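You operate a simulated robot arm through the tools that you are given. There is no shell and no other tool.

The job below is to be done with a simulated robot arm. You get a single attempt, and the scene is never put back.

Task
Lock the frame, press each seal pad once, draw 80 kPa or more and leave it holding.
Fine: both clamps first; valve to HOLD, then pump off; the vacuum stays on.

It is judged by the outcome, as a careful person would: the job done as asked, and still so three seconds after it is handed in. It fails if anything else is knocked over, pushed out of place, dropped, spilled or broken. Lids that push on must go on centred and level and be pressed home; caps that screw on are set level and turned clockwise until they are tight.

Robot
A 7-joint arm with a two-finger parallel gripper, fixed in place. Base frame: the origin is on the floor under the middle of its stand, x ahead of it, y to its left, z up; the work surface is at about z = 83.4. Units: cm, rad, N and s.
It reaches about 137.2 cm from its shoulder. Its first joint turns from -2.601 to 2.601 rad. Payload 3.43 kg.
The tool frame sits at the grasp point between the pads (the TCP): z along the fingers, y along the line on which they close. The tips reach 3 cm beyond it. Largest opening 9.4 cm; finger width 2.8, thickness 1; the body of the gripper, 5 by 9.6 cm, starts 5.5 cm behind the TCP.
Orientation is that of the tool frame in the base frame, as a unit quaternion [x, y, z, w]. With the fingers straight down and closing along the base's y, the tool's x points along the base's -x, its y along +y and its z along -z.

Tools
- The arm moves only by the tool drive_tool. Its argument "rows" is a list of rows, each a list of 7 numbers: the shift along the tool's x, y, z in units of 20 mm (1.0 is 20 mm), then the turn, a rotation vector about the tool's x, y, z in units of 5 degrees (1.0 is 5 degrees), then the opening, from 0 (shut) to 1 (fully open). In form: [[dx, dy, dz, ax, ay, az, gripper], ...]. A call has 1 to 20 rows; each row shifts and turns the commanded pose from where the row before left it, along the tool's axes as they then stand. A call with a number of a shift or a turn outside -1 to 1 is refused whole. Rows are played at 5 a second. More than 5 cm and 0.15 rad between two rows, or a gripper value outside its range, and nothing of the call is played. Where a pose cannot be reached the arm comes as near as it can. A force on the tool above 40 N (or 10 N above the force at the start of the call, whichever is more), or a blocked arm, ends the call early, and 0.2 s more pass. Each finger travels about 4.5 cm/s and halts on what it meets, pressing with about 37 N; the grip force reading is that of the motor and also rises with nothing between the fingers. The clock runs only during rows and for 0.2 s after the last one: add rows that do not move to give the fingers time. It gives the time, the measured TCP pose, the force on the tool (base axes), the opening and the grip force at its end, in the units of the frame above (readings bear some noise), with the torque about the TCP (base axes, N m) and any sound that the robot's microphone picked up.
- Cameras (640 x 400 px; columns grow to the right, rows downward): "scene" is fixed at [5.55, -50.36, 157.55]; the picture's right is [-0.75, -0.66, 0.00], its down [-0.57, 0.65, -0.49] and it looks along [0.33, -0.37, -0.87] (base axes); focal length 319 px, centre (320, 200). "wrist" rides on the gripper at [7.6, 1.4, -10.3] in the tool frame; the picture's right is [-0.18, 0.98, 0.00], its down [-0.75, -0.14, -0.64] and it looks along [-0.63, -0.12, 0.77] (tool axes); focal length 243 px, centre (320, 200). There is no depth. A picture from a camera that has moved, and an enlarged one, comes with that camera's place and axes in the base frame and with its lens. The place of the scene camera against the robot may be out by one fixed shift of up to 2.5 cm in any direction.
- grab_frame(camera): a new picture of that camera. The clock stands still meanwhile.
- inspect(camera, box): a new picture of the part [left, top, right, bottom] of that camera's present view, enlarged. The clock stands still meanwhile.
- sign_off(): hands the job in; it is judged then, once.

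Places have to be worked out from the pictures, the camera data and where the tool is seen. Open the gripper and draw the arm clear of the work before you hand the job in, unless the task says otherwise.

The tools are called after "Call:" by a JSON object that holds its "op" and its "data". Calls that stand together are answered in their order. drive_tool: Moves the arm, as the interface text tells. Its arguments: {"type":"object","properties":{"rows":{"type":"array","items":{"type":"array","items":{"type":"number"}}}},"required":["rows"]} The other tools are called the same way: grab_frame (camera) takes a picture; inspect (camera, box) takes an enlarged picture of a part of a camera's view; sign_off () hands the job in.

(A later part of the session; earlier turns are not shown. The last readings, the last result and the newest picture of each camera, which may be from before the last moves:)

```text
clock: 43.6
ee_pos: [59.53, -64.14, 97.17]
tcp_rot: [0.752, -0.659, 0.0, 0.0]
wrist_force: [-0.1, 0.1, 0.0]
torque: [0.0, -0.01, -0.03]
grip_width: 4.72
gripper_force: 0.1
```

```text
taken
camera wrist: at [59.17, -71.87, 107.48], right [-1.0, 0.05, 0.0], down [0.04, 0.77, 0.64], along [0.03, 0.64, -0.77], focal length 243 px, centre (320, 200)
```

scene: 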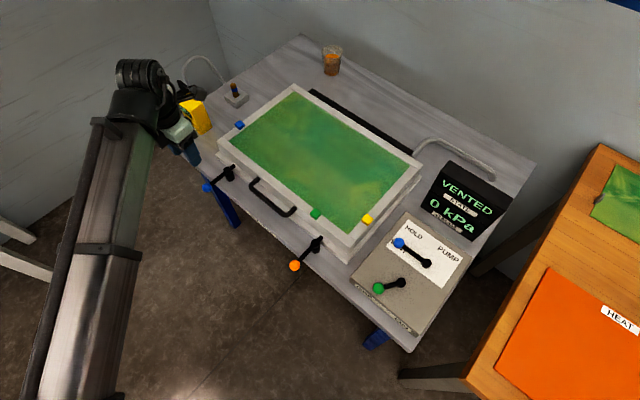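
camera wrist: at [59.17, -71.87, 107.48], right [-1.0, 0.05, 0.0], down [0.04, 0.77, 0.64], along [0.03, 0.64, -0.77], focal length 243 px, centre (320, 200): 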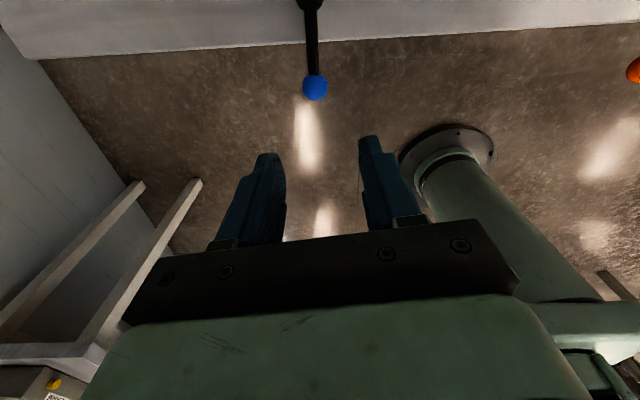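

Both clamp levers now point straight out with tails over the catch plates. Next the pads: blue ≈ (66.8, -84.1, 84.2), yellow ≈ (19.4, -84.1, 84.35), green ≈ (30.2, -76.6, 84.3). I'll turn the tool back, shut the gripper, and check the clamp view on the way.

Call:
{"op": "drive_tool", "data": {"rows": [[0, 0, 0, 0, 0, 1, 0.2], [0, 0, 0, 0, 0, 1, 0], [0, 0, 0, 0, 0, 1, 0], [0, 0, 0, 0, 0, 1, 0], [0, 0, 0, 0, 0, 1, 0], [0, 0, 0, 0, 0, 1, 0], [0, 0, 0, 0, 0, 1, 0], [0, 0, 0, 0, 0, 1, 0], [0, 0, 0, 0, 0, 1, 0], [0, 0, 0, 0, 0, 1, 0], [0, 0, 0, 0, 0, 1, 0], [0, 0, 0, 0, 0, 1, 0], [0, 0, 0, 0, 0, 1, 0], [0, 0, 0, 0, 0, 1, 0], [0, 0, 0, 0, 0, 1, 0], [0, 0, 0, 0, 0, 1, 0], [0, 0, 0, 0, 0, 1, 0], [0, 0, 0, 0, 0, 1, 0], [0, 0, 0, 0, 0, 1, 0], [0, 0, 0, 0, 0, 0.51, 0]]}}

Call:
{"op": "grab_frame", "data": {"camera": "wrist"}}

Call:
{"op": "inspect", "data": {"camera": "scene", "box": [190, 140, 340, 280]}}

```text
clock: 47.8
ee_pos: [59.43, -64.14, 97.13]
tcp_rot: [0.0, 1.0, 0.0, 0.0]
wrist_force: [-0.6, -1.0, 0.3]
torque: [0.01, 0.0, -0.01]
grip_width: 0.0
gripper_force: 33.3
```

```text
taken
camera wrist: at [51.9, -62.76, 107.52], right [0.18, 0.98, 0.0], down [0.75, -0.14, 0.64], along [0.63, -0.12, -0.77], focal length 243 px, centre (320, 200)
```

wrist: 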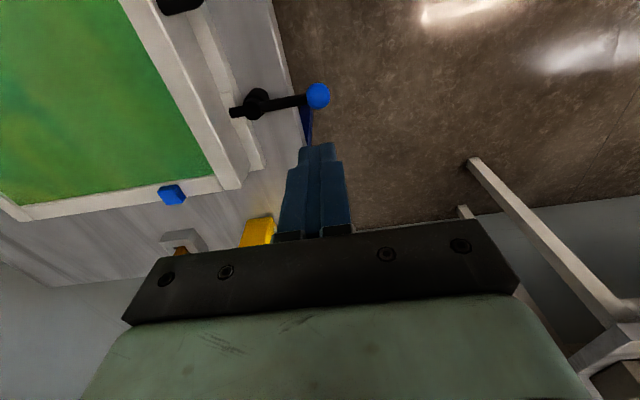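

```text
2.86 times, centred on (265, 210) of scene
camera zoom: at [5.55, -50.36, 157.55], right [-0.75, -0.66, 0.0], down [-0.57, 0.65, -0.49], along [0.33, -0.37, -0.87], focal length 912 px, centre (477, 171)
```

zoom: 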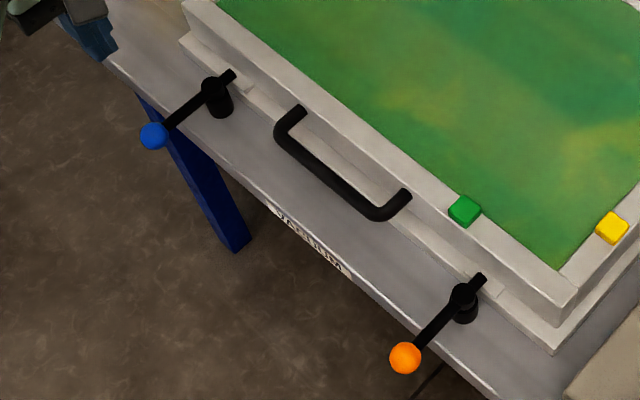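

Both clamps clearly locked in the enlarged view. I'll move above the blue pad with the fingers shut and check alignment.

Call:
{"op": "drive_tool", "data": {"rows": [[-0.335, -0.9, 0.1, 0, 0, 0, 0], [-0.335, -0.9, 0.1, 0, 0, 0, 0], [-0.335, -0.9, 0.1, 0, 0, 0, 0], [-0.335, -0.9, 0.1, 0, 0, 0, 0], [-0.335, -0.9, 0.1, 0, 0, 0, 0], [-0.335, -0.9, 0.1, 0, 0, 0, 0], [-0.335, -0.9, 0.1, 0, 0, 0, 0], [-0.335, -0.9, 0.1, 0, 0, 0, 0], [-0.335, -0.9, 0.1, 0, 0, 0, 0], [-0.335, -0.9, 0.1, 0, 0, 0, 0], [-0.335, -0.9, 0.5, 0, 0, 0, 0], [0, 0, 0.5, 0, 0, 0, 0], [0, 0, 0.5, 0, 0, 0, 0]]}}

Call:
{"op": "grab_frame", "data": {"camera": "wrist"}}

Call:
{"op": "inspect", "data": {"camera": "scene", "box": [190, 60, 300, 160]}}

```text
clock: 50.6
ee_pos: [66.85, -83.93, 92.19]
tcp_rot: [0.0, 1.0, 0.001, 0.0]
wrist_force: [0.5, -0.8, 0.9]
torque: [-0.03, 0.02, 0.01]
grip_width: 0.0
gripper_force: 32.7
```

```text
taken
camera wrist: at [59.25, -82.57, 102.57], right [0.18, 0.98, 0.0], down [0.75, -0.14, 0.64], along [0.63, -0.12, -0.77], focal length 243 px, centre (320, 200)
```

wrist: 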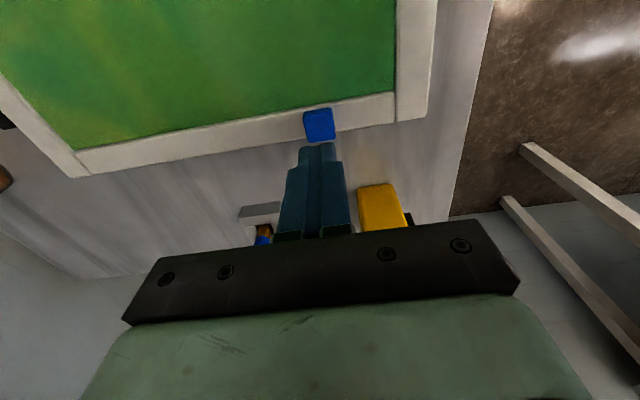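

```text
4.00 times, centred on (245, 110) of scene
camera zoom: at [5.55, -50.36, 157.55], right [-0.75, -0.66, 0.0], down [-0.57, 0.65, -0.49], along [0.33, -0.37, -0.87], focal length 1276 px, centre (620, 560)
```

zoom: 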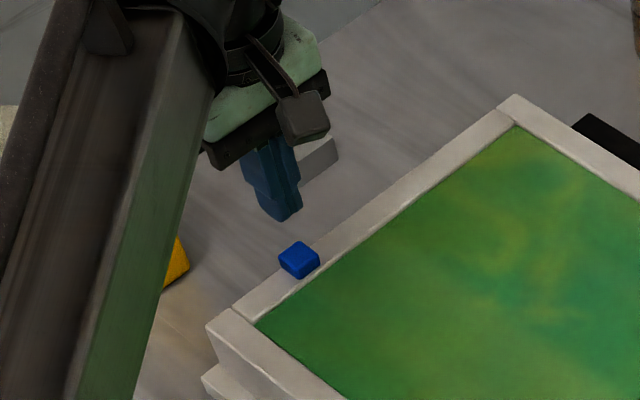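

The tool is over the blue pad (pad top ≈ (66.8, -83.96)). I'll descend to near contact first.

Call:
{"op": "drive_tool", "data": {"rows": [[0, 0, 0.85, 0, 0, 0, 0], [0, 0, 0.7, 0, 0, 0, 0], [0, 0, 0.15, 0, 0, 0, 0], [0, 0, 0.1, 0, 0, 0, 0], [0, 0, 0.1, 0, 0, 0, 0]]}}

Call:
{"op": "grab_frame", "data": {"camera": "wrist"}}

```text
clock: 51.8
ee_pos: [66.83, -83.89, 88.36]
tcp_rot: [0.0, 1.0, 0.001, 0.0]
wrist_force: [1.1, -0.3, -0.9]
torque: [-0.02, 0.02, 0.04]
grip_width: 0.0
gripper_force: 33.0
```

```text
taken
camera wrist: at [59.26, -82.54, 98.74], right [0.18, 0.98, 0.0], down [0.75, -0.14, 0.64], along [0.63, -0.12, -0.77], focal length 243 px, centre (320, 200)
```

wrist: 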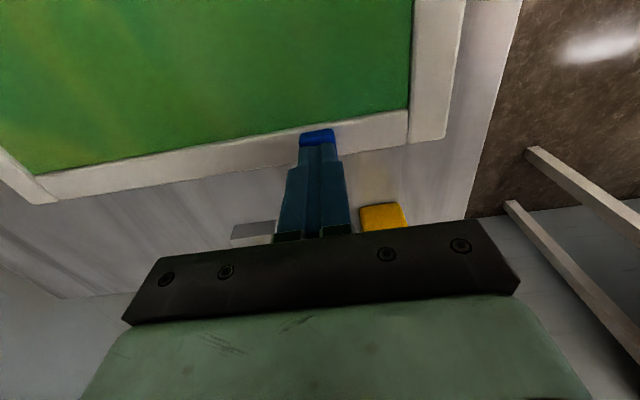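

The tips are just above the pad. I'll press down in 2 mm steps and read the force and sound.

Call:
{"op": "drive_tool", "data": {"rows": [[0, 0, 0.1, 0, 0, 0, 0], [0, 0, 0.1, 0, 0, 0, 0], [0, 0, 0.1, 0, 0, 0, 0]]}}

```text
clock: 52.6
ee_pos: [66.82, -84.06, 87.82]
tcp_rot: [0.0, 1.0, -0.001, 0.0]
wrist_force: [0.5, -0.4, 0.1]
torque: [0.01, 0.02, 0.0]
grip_width: 0.0
gripper_force: 33.1
```

Call:
{"op": "drive_tool", "data": {"rows": [[0, 0, 0.1, 0, 0, 0, 0], [0, 0, 0.1, 0, 0, 0, 0]]}}

Call:
{"op": "grab_frame", "data": {"camera": "wrist"}}

```text
clock: 53.2
ee_pos: [66.87, -83.96, 87.45]
tcp_rot: [-0.001, 1.0, 0.001, 0.0]
wrist_force: [1.2, 0.0, 2.1]
torque: [0.02, 0.0, -0.01]
grip_width: 0.0
gripper_force: 32.8
heard: click
```

```text
taken
camera wrist: at [59.26, -82.54, 97.78], right [0.18, 0.98, 0.0], down [0.75, -0.14, 0.64], along [0.63, -0.12, -0.77], focal length 243 px, centre (320, 200)
```

wrist: 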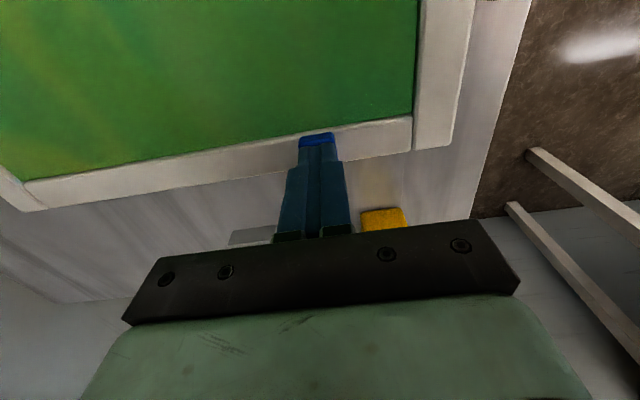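

A click was heard at light force: the blue pad is pressed once. I'll lift straight off and look at the result.

Call:
{"op": "drive_tool", "data": {"rows": [[0, 0, -0.8, 0, 0, 0, 0], [0, 0, -1, 0, 0, 0, 0], [0, 0, -1, 0, 0, 0, 0], [0, 0, -1, 0, 0, 0, 0], [0, 0, -1, 0, 0, 0, 0]]}}

Call:
{"op": "grab_frame", "data": {"camera": "wrist"}}

Call:
{"op": "grab_frame", "data": {"camera": "scene"}}

```text
clock: 54.4
ee_pos: [66.71, -84.02, 96.97]
tcp_rot: [0.0, 1.0, 0.0, 0.0]
wrist_force: [0.1, -0.5, 0.4]
torque: [0.03, 0.01, 0.03]
grip_width: 0.01
gripper_force: 33.1
```

```text
taken
camera wrist: at [59.21, -82.56, 107.36], right [0.18, 0.98, 0.0], down [0.75, -0.14, 0.64], along [0.63, -0.12, -0.77], focal length 243 px, centre (320, 200)
```

wrist: 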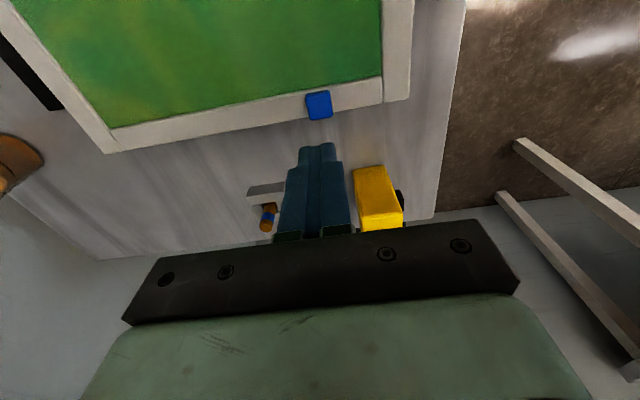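

```text
taken
```

scene: 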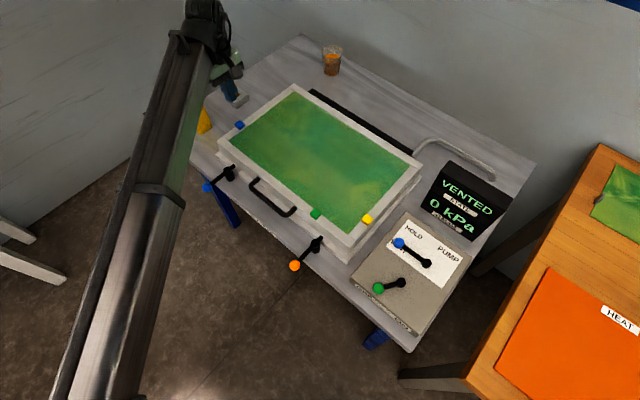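

Blue pad pressed; it's still in place. Moving to hover above the green pad at about (30.2, -76.6).

Call:
{"op": "drive_tool", "data": {"rows": [[0.96, 0.195, 0, 0, 0, 0, 0], [0.96, 0.195, 0, 0, 0, 0, 0], [0.96, 0.195, 0, 0, 0, 0, 0], [0.96, 0.195, 0, 0, 0, 0, 0], [0.96, 0.195, 0, 0, 0, 0, 0], [0.96, 0.195, 0, 0, 0, 0, 0], [0.96, 0.195, 0, 0, 0, 0, 0], [0.96, 0.195, 0, 0, 0, 0, 0], [0.96, 0.195, 0, 0, 0, 0, 0], [0.96, 0.195, 0, 0, 0, 0, 0], [0.96, 0.195, 0, 0, 0, 0, 0], [0.96, 0.195, 0, 0, 0, 0, 0], [0.96, 0.195, 0, 0, 0, 0, 0], [0.96, 0.195, 0, 0, 0, 0, 0], [0.96, 0.195, 0, 0, 0, 0, 0], [0.96, 0.195, 0, 0, 0, 0, 0], [0.96, 0.195, 0.5, 0, 0, 0, 0], [0.96, 0.195, 0.5, 0, 0, 0, 0], [0.96, 0.195, 0.5, 0, 0, 0, 0]]}}

Call:
{"op": "grab_frame", "data": {"camera": "wrist"}}

```text
clock: 58.4
ee_pos: [30.43, -76.55, 94.03]
tcp_rot: [0.0, 1.0, 0.0, 0.0]
wrist_force: [0.4, -0.3, 0.2]
torque: [0.02, 0.0, 0.0]
grip_width: 0.0
gripper_force: 33.3
```

```text
taken
camera wrist: at [22.85, -75.14, 104.28], right [0.18, 0.98, 0.0], down [0.75, -0.14, 0.64], along [0.63, -0.12, -0.77], focal length 243 px, centre (320, 200)
```

wrist: 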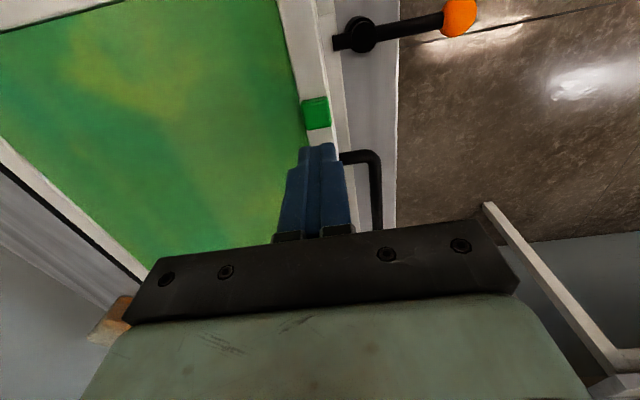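

The green pad's top is at about (29.95, -76.75). I'll shift there and descend to just above it.

Call:
{"op": "drive_tool", "data": {"rows": [[0.24, -0.1, 0, 0, 0, 0, 0], [0, 0, 1, 0, 0, 0, 0], [0, 0, 1, 0, 0, 0, 0], [0, 0, 0.6, 0, 0, 0, 0], [0, 0, 0.2, 0, 0, 0, 0]]}}

Call:
{"op": "grab_frame", "data": {"camera": "wrist"}}

```text
clock: 59.6
ee_pos: [29.8, -76.74, 88.51]
tcp_rot: [-0.001, 1.0, 0.0, 0.0]
wrist_force: [0.5, -0.3, -0.1]
torque: [0.0, -0.01, -0.01]
grip_width: 0.0
gripper_force: 33.0
```

```text
taken
camera wrist: at [22.29, -75.36, 98.74], right [0.18, 0.98, 0.0], down [0.75, -0.14, 0.64], along [0.63, -0.12, -0.77], focal length 243 px, centre (320, 200)
```

wrist: 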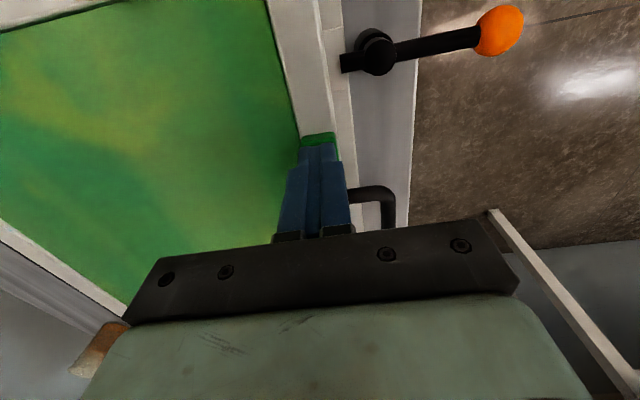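

Aligned over the green pad. Pressing down in small steps.

Call:
{"op": "drive_tool", "data": {"rows": [[0, 0, 0.1, 0, 0, 0, 0], [0, 0, 0.1, 0, 0, 0, 0], [0, 0, 0.1, 0, 0, 0, 0], [0, 0, 0.1, 0, 0, 0, 0]]}}

```text
clock: 60.6
ee_pos: [29.8, -76.89, 87.55]
tcp_rot: [0.0, 1.0, 0.0, 0.001]
wrist_force: [-0.4, -0.2, 1.8]
torque: [0.0, 0.02, 0.0]
grip_width: 0.0
gripper_force: 33.0
```

Call:
{"op": "drive_tool", "data": {"rows": [[0, 0, 0.1, 0, 0, 0, 0]]}}

```text
clock: 61.0
ee_pos: [29.81, -76.73, 87.47]
tcp_rot: [-0.001, 1.0, -0.001, 0.0]
wrist_force: [-0.5, -1.6, 2.6]
torque: [-0.02, 0.05, -0.03]
grip_width: 0.01
gripper_force: 33.0
heard: click
```

Click heard on the green pad too. I'll lift straight off and move over the yellow pad at about (19.4, -84.1).

Call:
{"op": "drive_tool", "data": {"rows": [[0, 0, -0.8, 0, 0, 0, 0], [0, 0, -1, 0, 0, 0, 0], [0, 0, -1, 0, 0, 0, 0], [0.87, -0.61, -0.4, 0, 0, 0, 0], [0.87, -0.61, 0, 0, 0, 0, 0], [0.87, -0.61, 0, 0, 0, 0, 0], [0.87, -0.61, 0, 0, 0, 0, 0], [0.87, -0.61, 0, 0, 0, 0, 0], [0.87, -0.61, 0, 0, 0, 0, 0]]}}

Call:
{"op": "grab_frame", "data": {"camera": "wrist"}}

Call:
{"op": "grab_frame", "data": {"camera": "scene"}}

```text
clock: 63.0
ee_pos: [19.39, -84.15, 93.81]
tcp_rot: [-0.001, 1.0, 0.0, 0.0]
wrist_force: [-0.5, 0.3, 0.1]
torque: [-0.02, 0.01, 0.0]
grip_width: 0.0
gripper_force: 33.2
```

```text
taken
camera wrist: at [11.87, -82.74, 104.13], right [0.18, 0.98, 0.0], down [0.75, -0.14, 0.64], along [0.63, -0.12, -0.77], focal length 243 px, centre (320, 200)
```

wrist: 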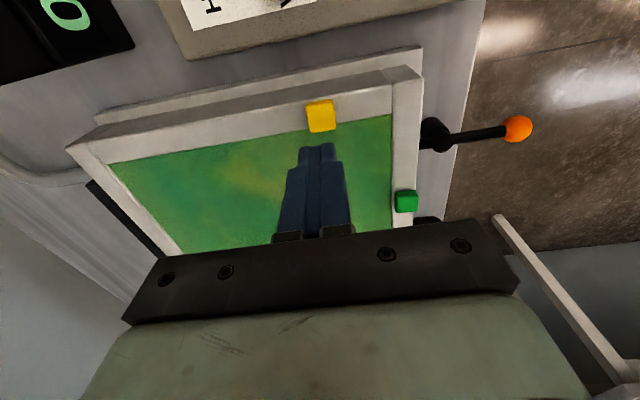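

```text
taken
```

scene: 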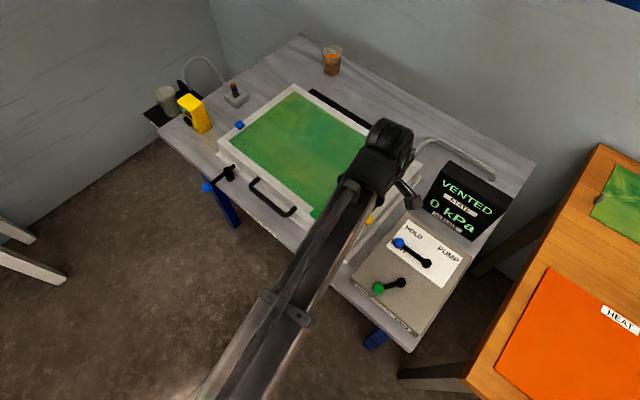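

The yellow pad is right below (≈ (19.3, -84.03)). Descending to just above it.

Call:
{"op": "drive_tool", "data": {"rows": [[0.03, 0.05, 1, 0, 0, 0, 0], [0, 0, 1, 0, 0, 0, 0], [0, 0, 0.5, 0, 0, 0, 0], [0, 0, 0.2, 0, 0, 0, 0]]}}

Call:
{"op": "drive_tool", "data": {"rows": [[0, 0, 0.1, 0, 0, 0, 0], [0, 0, 0.1, 0, 0, 0, 0], [0, 0, 0.1, 0, 0, 0, 0]]}}

```text
clock: 64.0
ee_pos: [19.36, -84.12, 88.48]
tcp_rot: [-0.002, 1.0, 0.0, 0.0]
wrist_force: [-0.4, -0.6, 0.5]
torque: [0.03, 0.0, 0.02]
grip_width: 0.0
gripper_force: 33.2
```

```text
clock: 64.8
ee_pos: [19.47, -83.99, 87.69]
tcp_rot: [0.0, 1.0, 0.001, 0.0]
wrist_force: [-0.8, -0.5, 0.6]
torque: [0.04, 0.0, 0.0]
grip_width: 0.01
gripper_force: 32.6
```

No click yet at z≈87.7; one more 2 mm step at a time.

Call:
{"op": "drive_tool", "data": {"rows": [[0, 0, 0.1, 0, 0, 0, 0]]}}

```text
clock: 65.2
ee_pos: [19.46, -83.94, 87.58]
tcp_rot: [0.0, 1.0, 0.001, 0.0]
wrist_force: [-0.4, -1.1, 1.8]
torque: [-0.06, 0.02, 0.05]
grip_width: 0.0
gripper_force: 33.4
```

Call:
{"op": "drive_tool", "data": {"rows": [[0, 0, 0.1, 0, 0, 0, 0]]}}

```text
clock: 65.6
ee_pos: [19.41, -84.12, 87.42]
tcp_rot: [-0.001, 1.0, -0.001, 0.0]
wrist_force: [0.9, -0.3, 3.3]
torque: [-0.01, -0.02, 0.0]
grip_width: 0.01
gripper_force: 32.4
heard: click
```

All three pads have clicked. I'll lift clear and turn the tool for the pump lever (green ball, est. (7.0, -72.7), hub (3.8, -77.4), now at OFF; ON is mirrored toward -x), checking the display on the way.

Call:
{"op": "drive_tool", "data": {"rows": [[0, 0, -0.8, 0, 0, 0, 0], [0, 0, -1, 0, 0, 0, 0], [0, 0, -1, 0, 0, 0, 0], [0, 0, -1, 0, 0, 0, 0.2], [0, 0, -1, 0, 0, 0, 0.405], [0, 0, 0, 0, 0, 1, 0.405], [0, 0, 0, 0, 0, 1, 0.405], [0, 0, 0, 0, 0, 1, 0.405], [0, 0, 0, 0, 0, 1, 0.405], [0, 0, 0, 0, 0, 1, 0.405], [0, 0, 0, 0, 0, 1, 0.405], [0, 0, 0, 0, 0, 1, 0.405], [0, 0, 0, 0, 0, 1, 0.405], [0, 0, 0, 0, 0, 1, 0.405], [0, 0, 0, 0, 0, 1, 0.405], [0, 0, 0, 0, 0, 1, 0.405], [0, 0, 0, 0, 0, 1, 0.405], [0, 0, 0, 0, 0, 1, 0.405], [0, 0, 0, 0, 0, 1, 0.405], [0, 0, 0, 0, 0, 1, 0.405]]}}

Call:
{"op": "drive_tool", "data": {"rows": [[0, 0, 0, 0, 0, 1, 0.405], [0, 0, 0, 0, 0, 1, 0.405], [0, 0, 0, 0, 0, 1, 0.405], [0, 0, 0, 0, 0, 1, 0.405], [0, 0, 0, 0, 0, 1, 0.405], [0, 0, 0, 0, 0, 1, 0.405], [0, 0, 0, 0, 0, 1, 0.405], [0, 0, 0, 0, 0, 1, 0.405], [0, 0, 0, 0, 0, 1, 0.405], [0, 0, 0, 0, 0, 0.8, 0.405]]}}

Call:
{"op": "grab_frame", "data": {"camera": "wrist"}}

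Call:
{"op": "grab_frame", "data": {"camera": "scene"}}

```text
clock: 69.8
ee_pos: [19.38, -83.92, 97.1]
tcp_rot: [0.61, 0.792, -0.001, 0.0]
wrist_force: [0.0, 1.0, 0.0]
torque: [0.02, 0.0, 0.0]
grip_width: 3.83
gripper_force: 0.0
```

```text
clock: 72.0
ee_pos: [19.26, -83.91, 96.94]
tcp_rot: [0.883, 0.469, 0.0, 0.0]
wrist_force: [-0.4, 0.9, -0.6]
torque: [0.01, -0.04, -0.01]
grip_width: 3.82
gripper_force: 0.0
```

```text
taken
camera wrist: at [24.88, -78.51, 107.31], right [0.71, -0.7, 0.0], down [-0.54, -0.55, 0.64], along [-0.45, -0.46, -0.77], focal length 243 px, centre (320, 200)
```

wrist: 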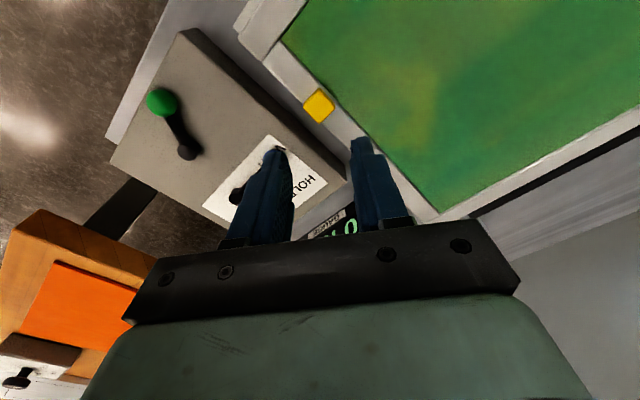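

```text
taken
```

scene: 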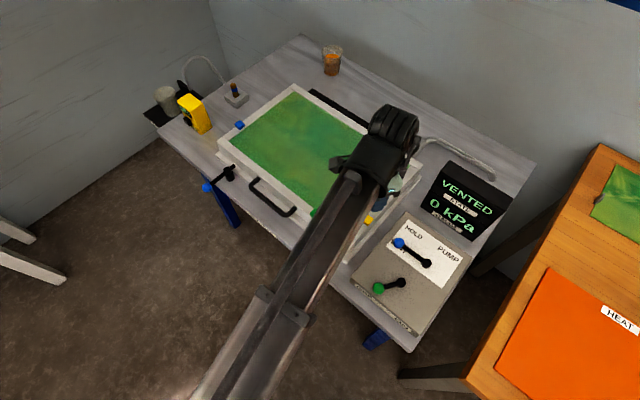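

Using the new wrist view and the scene ray, the pump ball is at ≈ (7.1, -72.95, 81) and its hub at ≈ (3.85, -77.5), pointing 54°. I'll move above it with the fingers straddling it along the direction of swing.

Call:
{"op": "drive_tool", "data": {"rows": [[0.131, -0.899, 0, 0, 0, 0, 0.405], [0.131, -0.899, 0, 0, 0, 0, 0.405], [0.131, -0.899, 0, 0, 0, 0, 0.405], [0.131, -0.899, 0, 0, 0, 0, 0.405], [0.131, -0.899, 0, 0, 0, 0, 0.405], [0.131, -0.899, 0.3, 0, 0, 0, 0.405], [0.131, -0.899, 0.5, 0, 0, 0, 0.405], [0.131, -0.899, 0.7, 0, 0, 0, 0.405], [0.131, -0.899, 0.7, 0, 0, 0, 0.405], [0, 0, 0.6, 0, 0, 0, 0.405]]}}

Call:
{"op": "grab_frame", "data": {"camera": "wrist"}}

Call:
{"op": "grab_frame", "data": {"camera": "scene"}}

```text
clock: 74.2
ee_pos: [7.12, -72.94, 91.46]
tcp_rot: [0.883, 0.47, -0.001, 0.0]
wrist_force: [-0.1, -0.2, 0.7]
torque: [0.02, -0.03, 0.01]
grip_width: 3.82
gripper_force: 0.0
```

```text
taken
camera wrist: at [12.73, -67.49, 101.79], right [0.71, -0.7, 0.0], down [-0.54, -0.55, 0.64], along [-0.45, -0.46, -0.77], focal length 243 px, centre (320, 200)
```

wrist: 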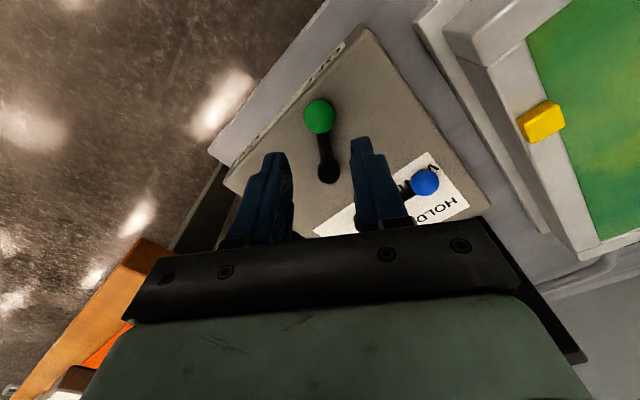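

```text
taken
```

scene: 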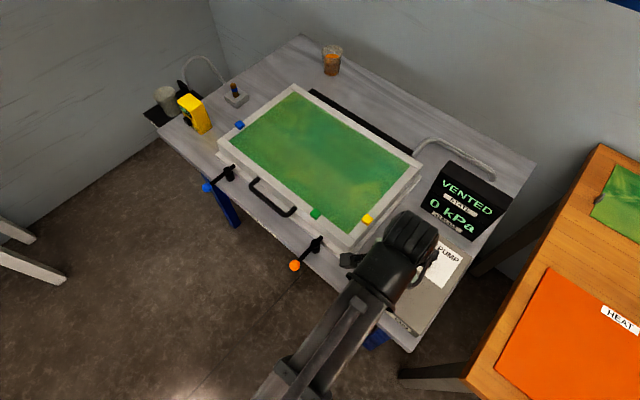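

The pump ball triangulates to (7.19, -73.0, 81.3), right between the fingers. I'll descend to straddle it.

Call:
{"op": "drive_tool", "data": {"rows": [[0, 0.02, 1, 0, 0, 0, 0.405], [0, 0, 1, 0, 0, 0, 0.405], [0, 0, 1, 0, 0, 0, 0.405], [0, 0, 0.5, 0, 0, 0, 0.405], [0, 0, 0.25, 0, 0, 0, 0.405]]}}

Call:
{"op": "grab_frame", "data": {"camera": "wrist"}}

```text
clock: 75.4
ee_pos: [7.28, -73.0, 83.87]
tcp_rot: [0.882, 0.471, -0.001, 0.0]
wrist_force: [0.4, -0.9, -0.3]
torque: [0.02, -0.01, 0.02]
grip_width: 3.83
gripper_force: 0.1
```

```text
taken
camera wrist: at [12.81, -67.58, 94.19], right [0.71, -0.7, 0.0], down [-0.54, -0.55, 0.64], along [-0.45, -0.46, -0.77], focal length 243 px, centre (320, 200)
```

wrist: 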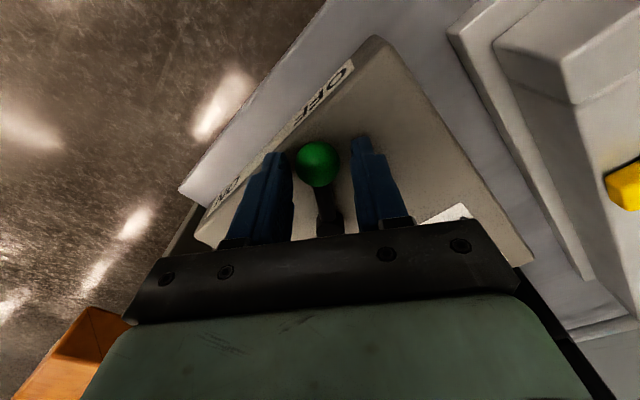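

No contact with the panel. I'll lower 3 mm more and start swinging the pump lever toward ON.

Call:
{"op": "drive_tool", "data": {"rows": [[0, 0, 0.15, 0, 0, 0, 0.405], [-0.011, -0.253, 0, 0, 0, -1, 0.405], [-0.011, -0.253, 0, 0, 0, -1, 0.405], [-0.011, -0.253, 0, 0, 0, -1, 0.405], [-0.011, -0.253, 0, 0, 0, -1, 0.405], [-0.011, -0.253, 0, 0, 0, -1, 0.405], [-0.011, -0.253, 0, 0, 0, -1, 0.405], [-0.011, -0.253, 0, 0, 0, -1, 0.405], [-0.011, -0.253, 0, 0, 0, -1, 0.405]]}}

Call:
{"op": "grab_frame", "data": {"camera": "wrist"}}

Call:
{"op": "grab_frame", "data": {"camera": "scene"}}

```text
clock: 77.4
ee_pos: [3.36, -71.94, 83.53]
tcp_rot: [0.668, 0.744, 0.0, 0.0]
wrist_force: [2.1, 0.9, 0.4]
torque: [0.03, -0.03, 0.02]
grip_width: 3.89
gripper_force: 0.6
```

```text
taken
camera wrist: at [4.08, -64.33, 93.93], right [1.0, -0.08, 0.0], down [-0.06, -0.76, 0.64], along [-0.05, -0.64, -0.77], focal length 243 px, centre (320, 200)
```

wrist: 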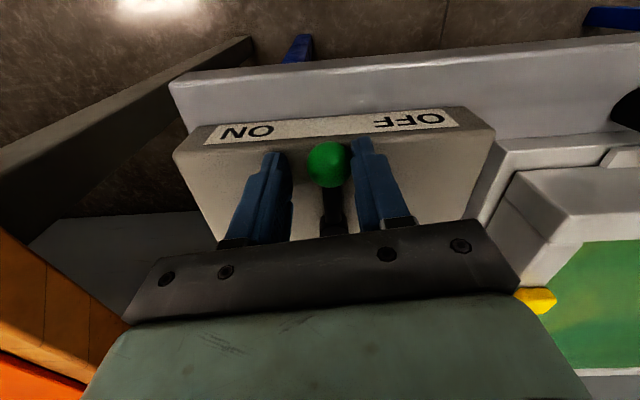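

```text
taken
```

scene: 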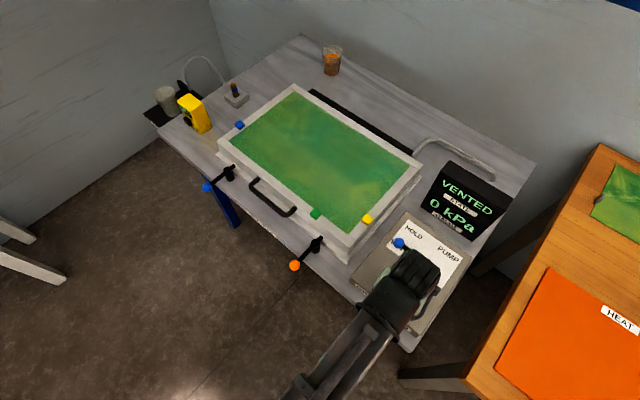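

The pump lever is about halfway. Continuing the arc toward ON.

Call:
{"op": "drive_tool", "data": {"rows": [[-0.011, -0.253, 0, 0, 0, -1, 0.405], [-0.011, -0.253, 0, 0, 0, -1, 0.405], [-0.011, -0.253, 0, 0, 0, -1, 0.405], [-0.011, -0.253, 0, 0, 0, -1, 0.405], [-0.011, -0.253, 0, 0, 0, -1, 0.405], [-0.011, -0.253, 0, 0, 0, -1, 0.405]]}}

Call:
{"op": "grab_frame", "data": {"camera": "wrist"}}

```text
clock: 78.8
ee_pos: [0.5, -73.23, 83.62]
tcp_rot: [0.453, 0.891, 0.0, 0.0]
wrist_force: [0.2, 0.4, 0.7]
torque: [0.0, -0.02, 0.0]
grip_width: 3.81
gripper_force: 0.4
```

```text
taken
camera wrist: at [-2.73, -66.16, 93.94], right [0.9, 0.43, 0.0], down [0.33, -0.69, 0.64], along [0.28, -0.58, -0.77], focal length 243 px, centre (320, 200)
```

wrist: 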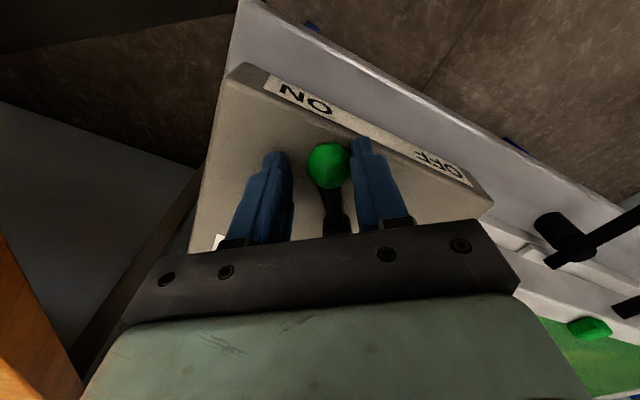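

No stop yet; a few more degrees in half-steps.

Call:
{"op": "drive_tool", "data": {"rows": [[-0.011, -0.253, 0, 0, 0, -1, 0.405], [-0.005, -0.127, 0, 0, 0, -0.5, 0.405]]}}

Call:
{"op": "grab_frame", "data": {"camera": "wrist"}}

Call:
{"op": "inspect", "data": {"camera": "scene", "box": [340, 150, 540, 350]}}

```text
clock: 79.4
ee_pos: [0.12, -73.51, 83.61]
tcp_rot: [0.393, 0.919, 0.0, 0.0]
wrist_force: [13.9, 5.3, 0.8]
torque: [0.11, -0.32, -0.13]
grip_width: 4.53
gripper_force: 6.1
```

```text
taken
camera wrist: at [-4.08, -67.1, 93.93], right [0.84, 0.55, 0.0], down [0.42, -0.64, 0.64], along [0.35, -0.54, -0.77], focal length 243 px, centre (320, 200)
```

wrist: 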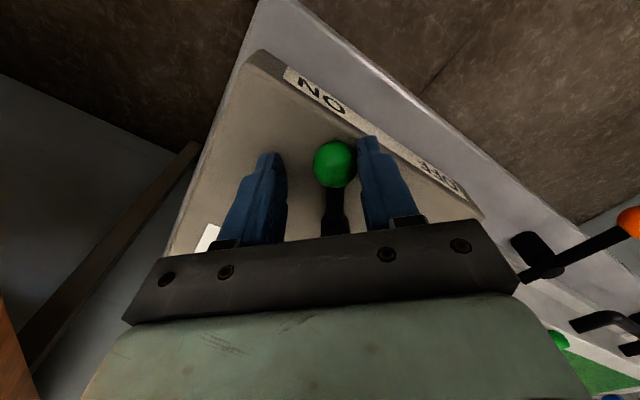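

```text
2.00 times, centred on (440, 250) of scene
camera zoom: at [5.55, -50.36, 157.55], right [-0.75, -0.66, 0.0], down [-0.57, 0.65, -0.49], along [0.33, -0.37, -0.87], focal length 638 px, centre (80, 100)
```

zoom: 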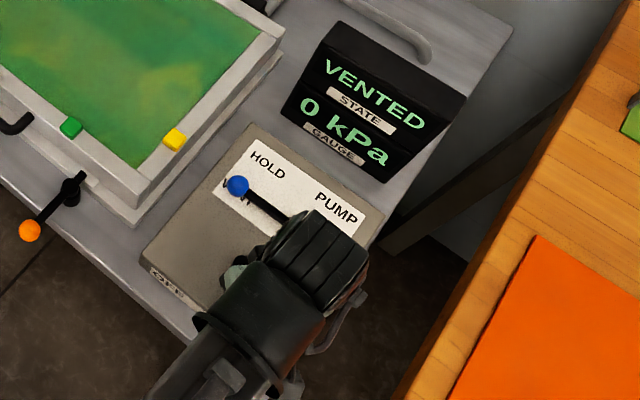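

Stop reached at about 15 N: the pump lever is at ON. I'll relax, rise and turn back toward the valve lever.

Call:
{"op": "drive_tool", "data": {"rows": [[0, 0.35, 0, 0, 0, 0, 0.405], [0, 0, -0.5, 0, 0, 0, 0.405], [0, 0, -1, 0, 0, 0, 0.405], [0, 0, -1, 0, 0, 0, 0.405], [0, 0, -1, 0, 0, 0, 0.405], [0, 0, -1, 0, 0, 0, 0.405], [0, 0, -1, 0, 0, 0, 0.405], [0, 0, -0.5, 0, 0, -1, 0.405], [0, 0, 0, 0, 0, -1, 0.405], [0, 0, 0, 0, 0, -1, 0.405], [0, 0, 0, 0, 0, -1, 0.405], [0, 0, 0, 0, 0, -1, 0.405], [0, 0, 0, 0, 0, -1, 0.405], [0, 0, 0, 0, 0, -1, 0.405], [0, 0, 0, 0, 0, -1, 0.405], [0, 0, 0, 0, 0, -1, 0.405], [0, 0, 0, 0, 0, -0.26, 0.405]]}}

Call:
{"op": "grab_frame", "data": {"camera": "wrist"}}

Call:
{"op": "grab_frame", "data": {"camera": "scene"}}

```text
clock: 83.0
ee_pos: [0.54, -73.16, 95.57]
tcp_rot: [0.001, 1.0, 0.0, -0.001]
wrist_force: [0.2, -0.3, 0.0]
torque: [0.03, -0.01, 0.03]
grip_width: 3.79
gripper_force: 0.1
```

```text
taken
camera wrist: at [-7.04, -71.71, 105.95], right [0.19, 0.98, 0.0], down [0.75, -0.14, 0.64], along [0.63, -0.12, -0.77], focal length 243 px, centre (320, 200)
```

wrist: 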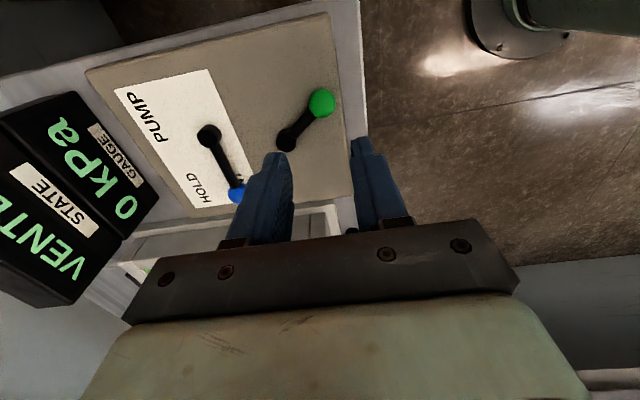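

```text
taken
```

scene: 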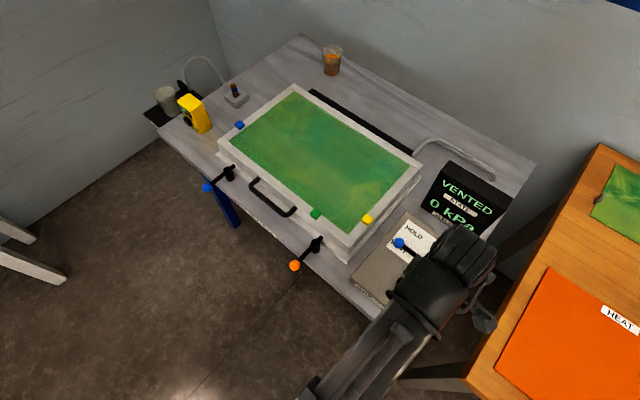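

The pump lever is at ON. The valve ball is at ≈ (10.1, -85.6, 81.5), hub ≈ (1.9, -85.6). I'll move above the valve ball.

Call:
{"op": "drive_tool", "data": {"rows": [[-0.683, -0.889, 0, 0, 0, 0, 0.405], [-0.683, -0.889, 0, 0, 0, 0, 0.405], [-0.683, -0.889, 0, 0, 0, 0, 0.405], [-0.683, -0.889, 0, 0, 0, 0, 0.405], [-0.683, -0.889, 0.4, 0, 0, 0, 0.405], [-0.683, -0.889, 0.6, 0, 0, 0, 0.405], [-0.683, -0.889, 0.8, 0, 0, 0, 0.405], [0, 0, 0.4, 0, 0, 0, 0.405]]}}

Call:
{"op": "grab_frame", "data": {"camera": "wrist"}}

Call:
{"op": "grab_frame", "data": {"camera": "scene"}}

```text
clock: 84.8
ee_pos: [9.98, -85.53, 91.24]
tcp_rot: [0.002, 1.0, 0.001, 0.001]
wrist_force: [-0.1, -0.2, -0.5]
torque: [0.03, -0.03, 0.0]
grip_width: 3.81
gripper_force: 0.0
```

```text
taken
camera wrist: at [2.49, -84.16, 101.54], right [0.19, 0.98, 0.0], down [0.75, -0.14, 0.64], along [0.63, -0.12, -0.77], focal length 243 px, centre (320, 200)
```

wrist: 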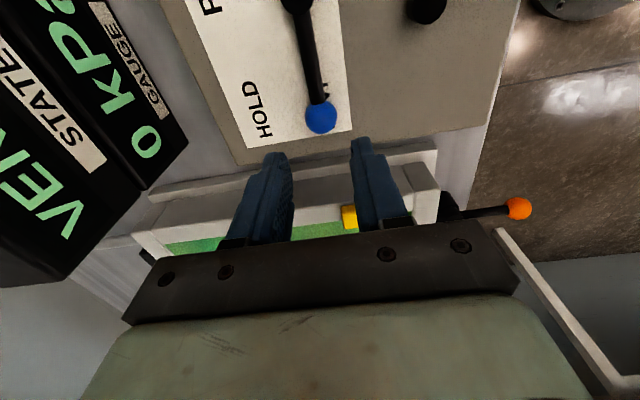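

```text
taken
```

scene: 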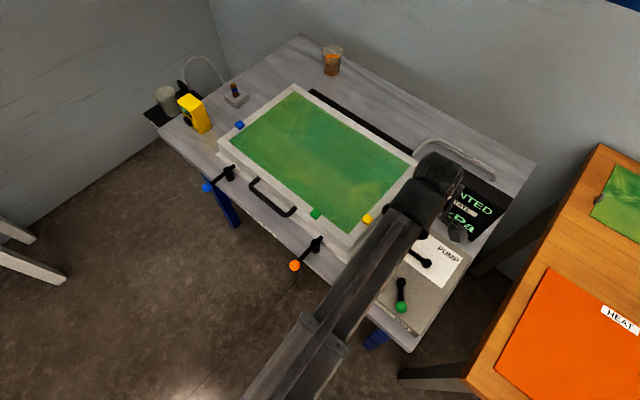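

The ball is centred under the tool. I'll descend to straddle it, keeping off the panel.

Call:
{"op": "drive_tool", "data": {"rows": [[-0.05, 0, 1, 0, 0, 0, 0.405], [0, 0, 1, 0, 0, 0, 0.405], [0, 0, 1, 0, 0, 0, 0.405], [0, 0, 0.5, 0, 0, 0, 0.405], [0, 0, 0.3, 0, 0, 0, 0.405]]}}

Call:
{"op": "grab_frame", "data": {"camera": "wrist"}}

```text
clock: 86.0
ee_pos: [10.04, -85.5, 83.63]
tcp_rot: [0.002, 1.0, 0.0, 0.0]
wrist_force: [0.3, -0.5, 0.0]
torque: [0.01, 0.0, 0.0]
grip_width: 3.79
gripper_force: 0.0
```

```text
taken
camera wrist: at [2.57, -84.14, 93.9], right [0.19, 0.98, 0.0], down [0.75, -0.14, 0.64], along [0.63, -0.12, -0.77], focal length 243 px, centre (320, 200)
```

wrist: 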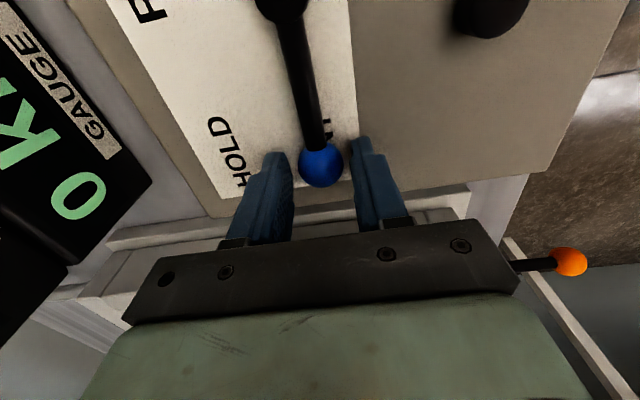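

The ball sits between the fingers and the gauge is visible too. I'll swing the valve lever from VENT past HOLD toward PUMP, first 45°.

Call:
{"op": "drive_tool", "data": {"rows": [[0.016, -0.357, 0, 0, 0, 1, 0.405], [0.016, -0.357, 0, 0, 0, 1, 0.405], [0.016, -0.357, 0, 0, 0, 1, 0.405], [0.016, -0.357, 0, 0, 0, 1, 0.405], [0.016, -0.357, 0, 0, 0, 1, 0.405], [0.016, -0.357, 0, 0, 0, 1, 0.405], [0.016, -0.357, 0, 0, 0, 1, 0.405], [0.016, -0.357, 0, 0, 0, 1, 0.405], [0.016, -0.357, 0, 0, 0, 1, 0.405]]}}

Call:
{"op": "grab_frame", "data": {"camera": "wrist"}}

Call:
{"op": "grab_frame", "data": {"camera": "scene"}}

```text
clock: 88.0
ee_pos: [7.64, -91.36, 83.68]
tcp_rot: [0.385, 0.923, 0.0, 0.0]
wrist_force: [-0.4, -0.1, -0.2]
torque: [0.01, 0.01, -0.01]
grip_width: 3.82
gripper_force: 0.8
```

```text
taken
camera wrist: at [3.49, -85.01, 93.95], right [0.83, 0.56, 0.0], down [0.43, -0.63, 0.64], along [0.36, -0.53, -0.77], focal length 243 px, centre (320, 200)
```

wrist: 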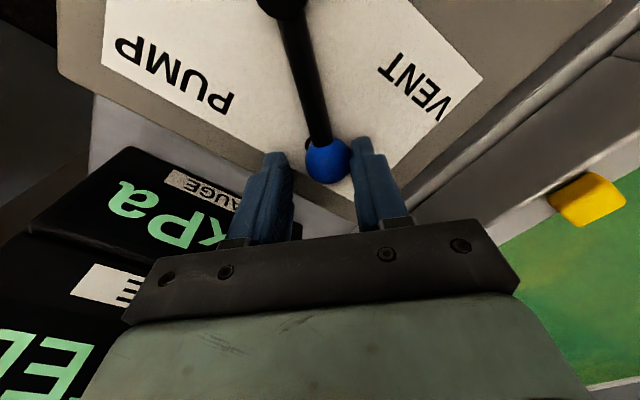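

```text
taken
```

scene: 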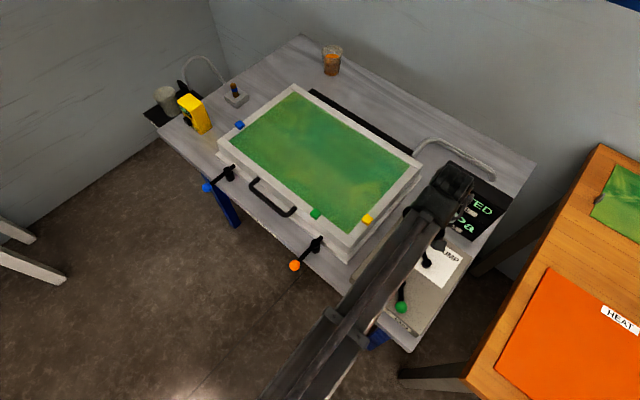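

The lever is around HOLD now, with VENT and PUMP labels on either side. Continuing to PUMP.

Call:
{"op": "drive_tool", "data": {"rows": [[0.016, -0.357, 0, 0, 0, 1, 0.405], [0.016, -0.357, 0, 0, 0, 1, 0.405], [0.016, -0.357, 0, 0, 0, 1, 0.405], [0.016, -0.357, 0, 0, 0, 1, 0.405], [0.016, -0.357, 0, 0, 0, 1, 0.405], [0.016, -0.357, 0, 0, 0, 1, 0.405], [0.016, -0.357, 0, 0, 0, 1, 0.405], [0.016, -0.357, 0, 0, 0, 1, 0.405]]}}

Call:
{"op": "grab_frame", "data": {"camera": "wrist"}}

Call:
{"op": "grab_frame", "data": {"camera": "scene"}}

```text
clock: 89.8
ee_pos: [2.63, -93.73, 83.63]
tcp_rot: [0.677, 0.736, 0.0, 0.0]
wrist_force: [0.7, -0.4, -0.6]
torque: [0.02, -0.03, -0.01]
grip_width: 3.83
gripper_force: 0.1
```

```text
taken
camera wrist: at [3.53, -86.02, 93.98], right [0.99, -0.1, 0.0], down [-0.08, -0.76, 0.64], along [-0.07, -0.64, -0.77], focal length 243 px, centre (320, 200)
```

wrist: 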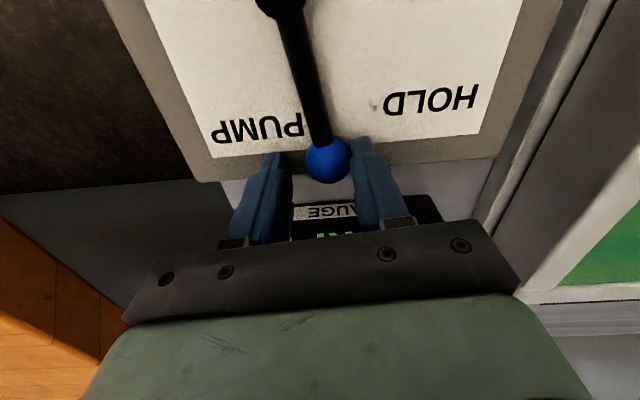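

```text
taken
```

scene: 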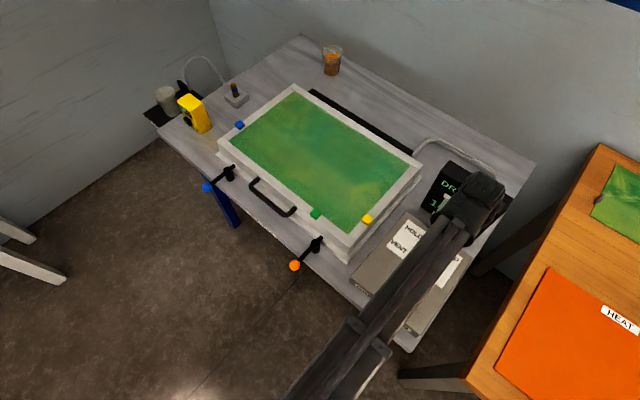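

The state display now shows "DR…" (drawing). I'll push the lever on to its PUMP stop so it's fully in position.

Call:
{"op": "drive_tool", "data": {"rows": [[0.016, -0.357, 0, 0, 0, 1, 0.405], [0.016, -0.357, 0, 0, 0, 1, 0.405], [0.016, -0.357, 0, 0, 0, 1, 0.405]]}}

Call:
{"op": "inspect", "data": {"camera": "scene", "box": [380, 140, 540, 280]}}

Call:
{"op": "grab_frame", "data": {"camera": "wrist"}}

```text
clock: 90.6
ee_pos: [0.9, -93.56, 83.55]
tcp_rot: [0.766, 0.643, 0.001, 0.002]
wrist_force: [18.6, 4.3, -0.3]
torque: [0.12, -0.46, 0.15]
grip_width: 4.84
gripper_force: 8.8
```

```text
2.86 times, centred on (460, 210) of scene
camera zoom: at [5.55, -50.36, 157.55], right [-0.75, -0.66, 0.0], down [-0.57, 0.65, -0.49], along [0.33, -0.37, -0.87], focal length 912 px, centre (-80, 171)
```

zoom: 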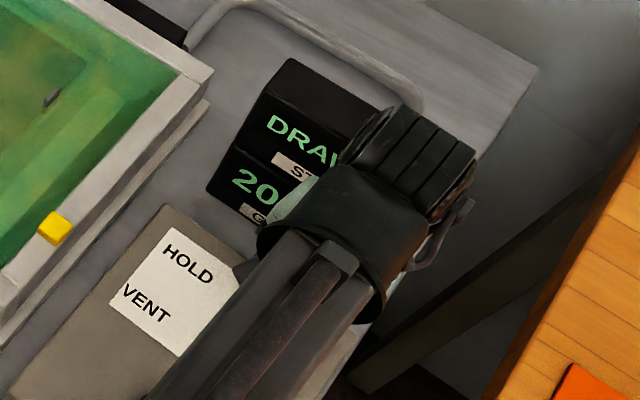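

```text
taken
camera wrist: at [3.65, -86.33, 94.0], right [0.94, -0.35, 0.0], down [-0.27, -0.72, 0.64], along [-0.22, -0.6, -0.77], focal length 243 px, centre (320, 200)
```

wrist: 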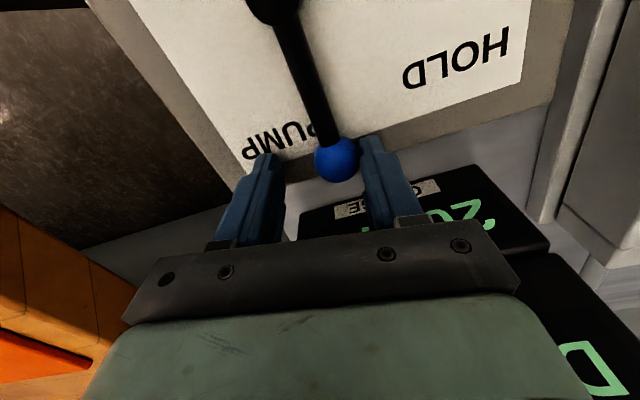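

The valve is at its PUMP stop and the gauge reads about 20 kPa while drawing. I'll relax the push and wait for the vacuum to build.

Call:
{"op": "drive_tool", "data": {"rows": [[0, 0.4, 0, 0, 0, 0, 0.405], [0, 0, 0, 0, 0, 0, 0.405], [0, 0, 0, 0, 0, 0, 0.405], [0, 0, 0, 0, 0, 0, 0.405], [0, 0, 0, 0, 0, 0, 0.405], [0, 0, 0, 0, 0, 0, 0.405], [0, 0, 0, 0, 0, 0, 0.405], [0, 0, 0, 0, 0, 0, 0.405], [0, 0, 0, 0, 0, 0, 0.405], [0, 0, 0, 0, 0, 0, 0.405]]}}

Call:
{"op": "inspect", "data": {"camera": "scene", "box": [380, 140, 540, 280]}}

Call:
{"op": "inspect", "data": {"camera": "scene", "box": [210, 70, 430, 240]}}

Call:
{"op": "grab_frame", "data": {"camera": "wrist"}}

```text
clock: 92.8
ee_pos: [1.37, -93.72, 83.44]
tcp_rot: [0.768, 0.641, 0.0, 0.0]
wrist_force: [2.5, -0.1, -1.0]
torque: [-0.03, -0.03, 0.0]
grip_width: 3.91
gripper_force: 0.6
```

```text
2.86 times, centred on (460, 210) of scene
camera zoom: at [5.55, -50.36, 157.55], right [-0.75, -0.66, 0.0], down [-0.57, 0.65, -0.49], along [0.33, -0.37, -0.87], focal length 912 px, centre (-80, 171)
```

zoom: 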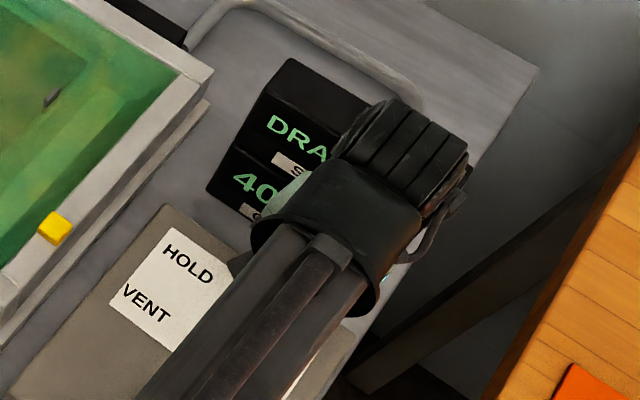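

```text
2.35 times, centred on (320, 155) of scene
camera zoom: at [5.55, -50.36, 157.55], right [-0.75, -0.66, 0.0], down [-0.57, 0.65, -0.49], along [0.33, -0.37, -0.87], focal length 751 px, centre (320, 306)
```

zoom: 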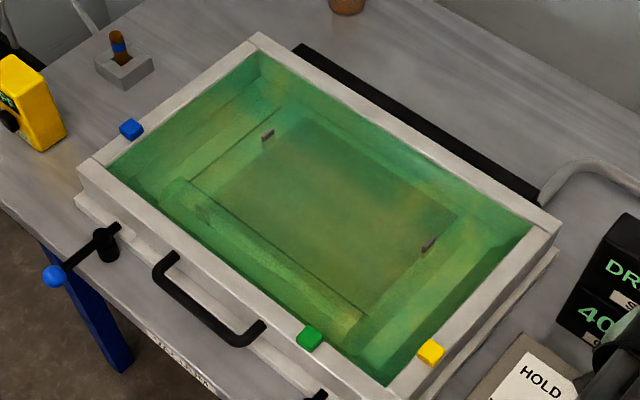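

```text
taken
camera wrist: at [4.2, -86.5, 93.94], right [0.94, -0.35, 0.0], down [-0.27, -0.72, 0.64], along [-0.23, -0.6, -0.77], focal length 243 px, centre (320, 200)
```

wrist: 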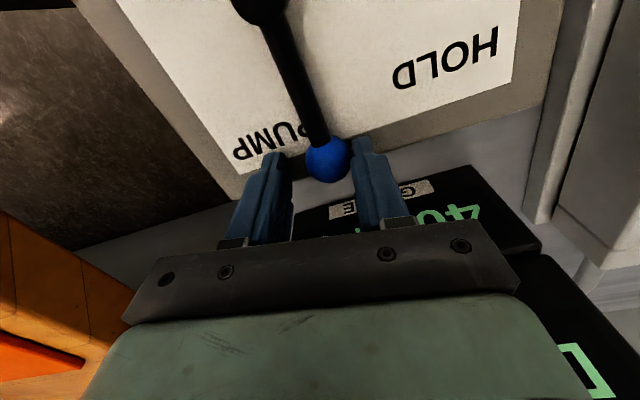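

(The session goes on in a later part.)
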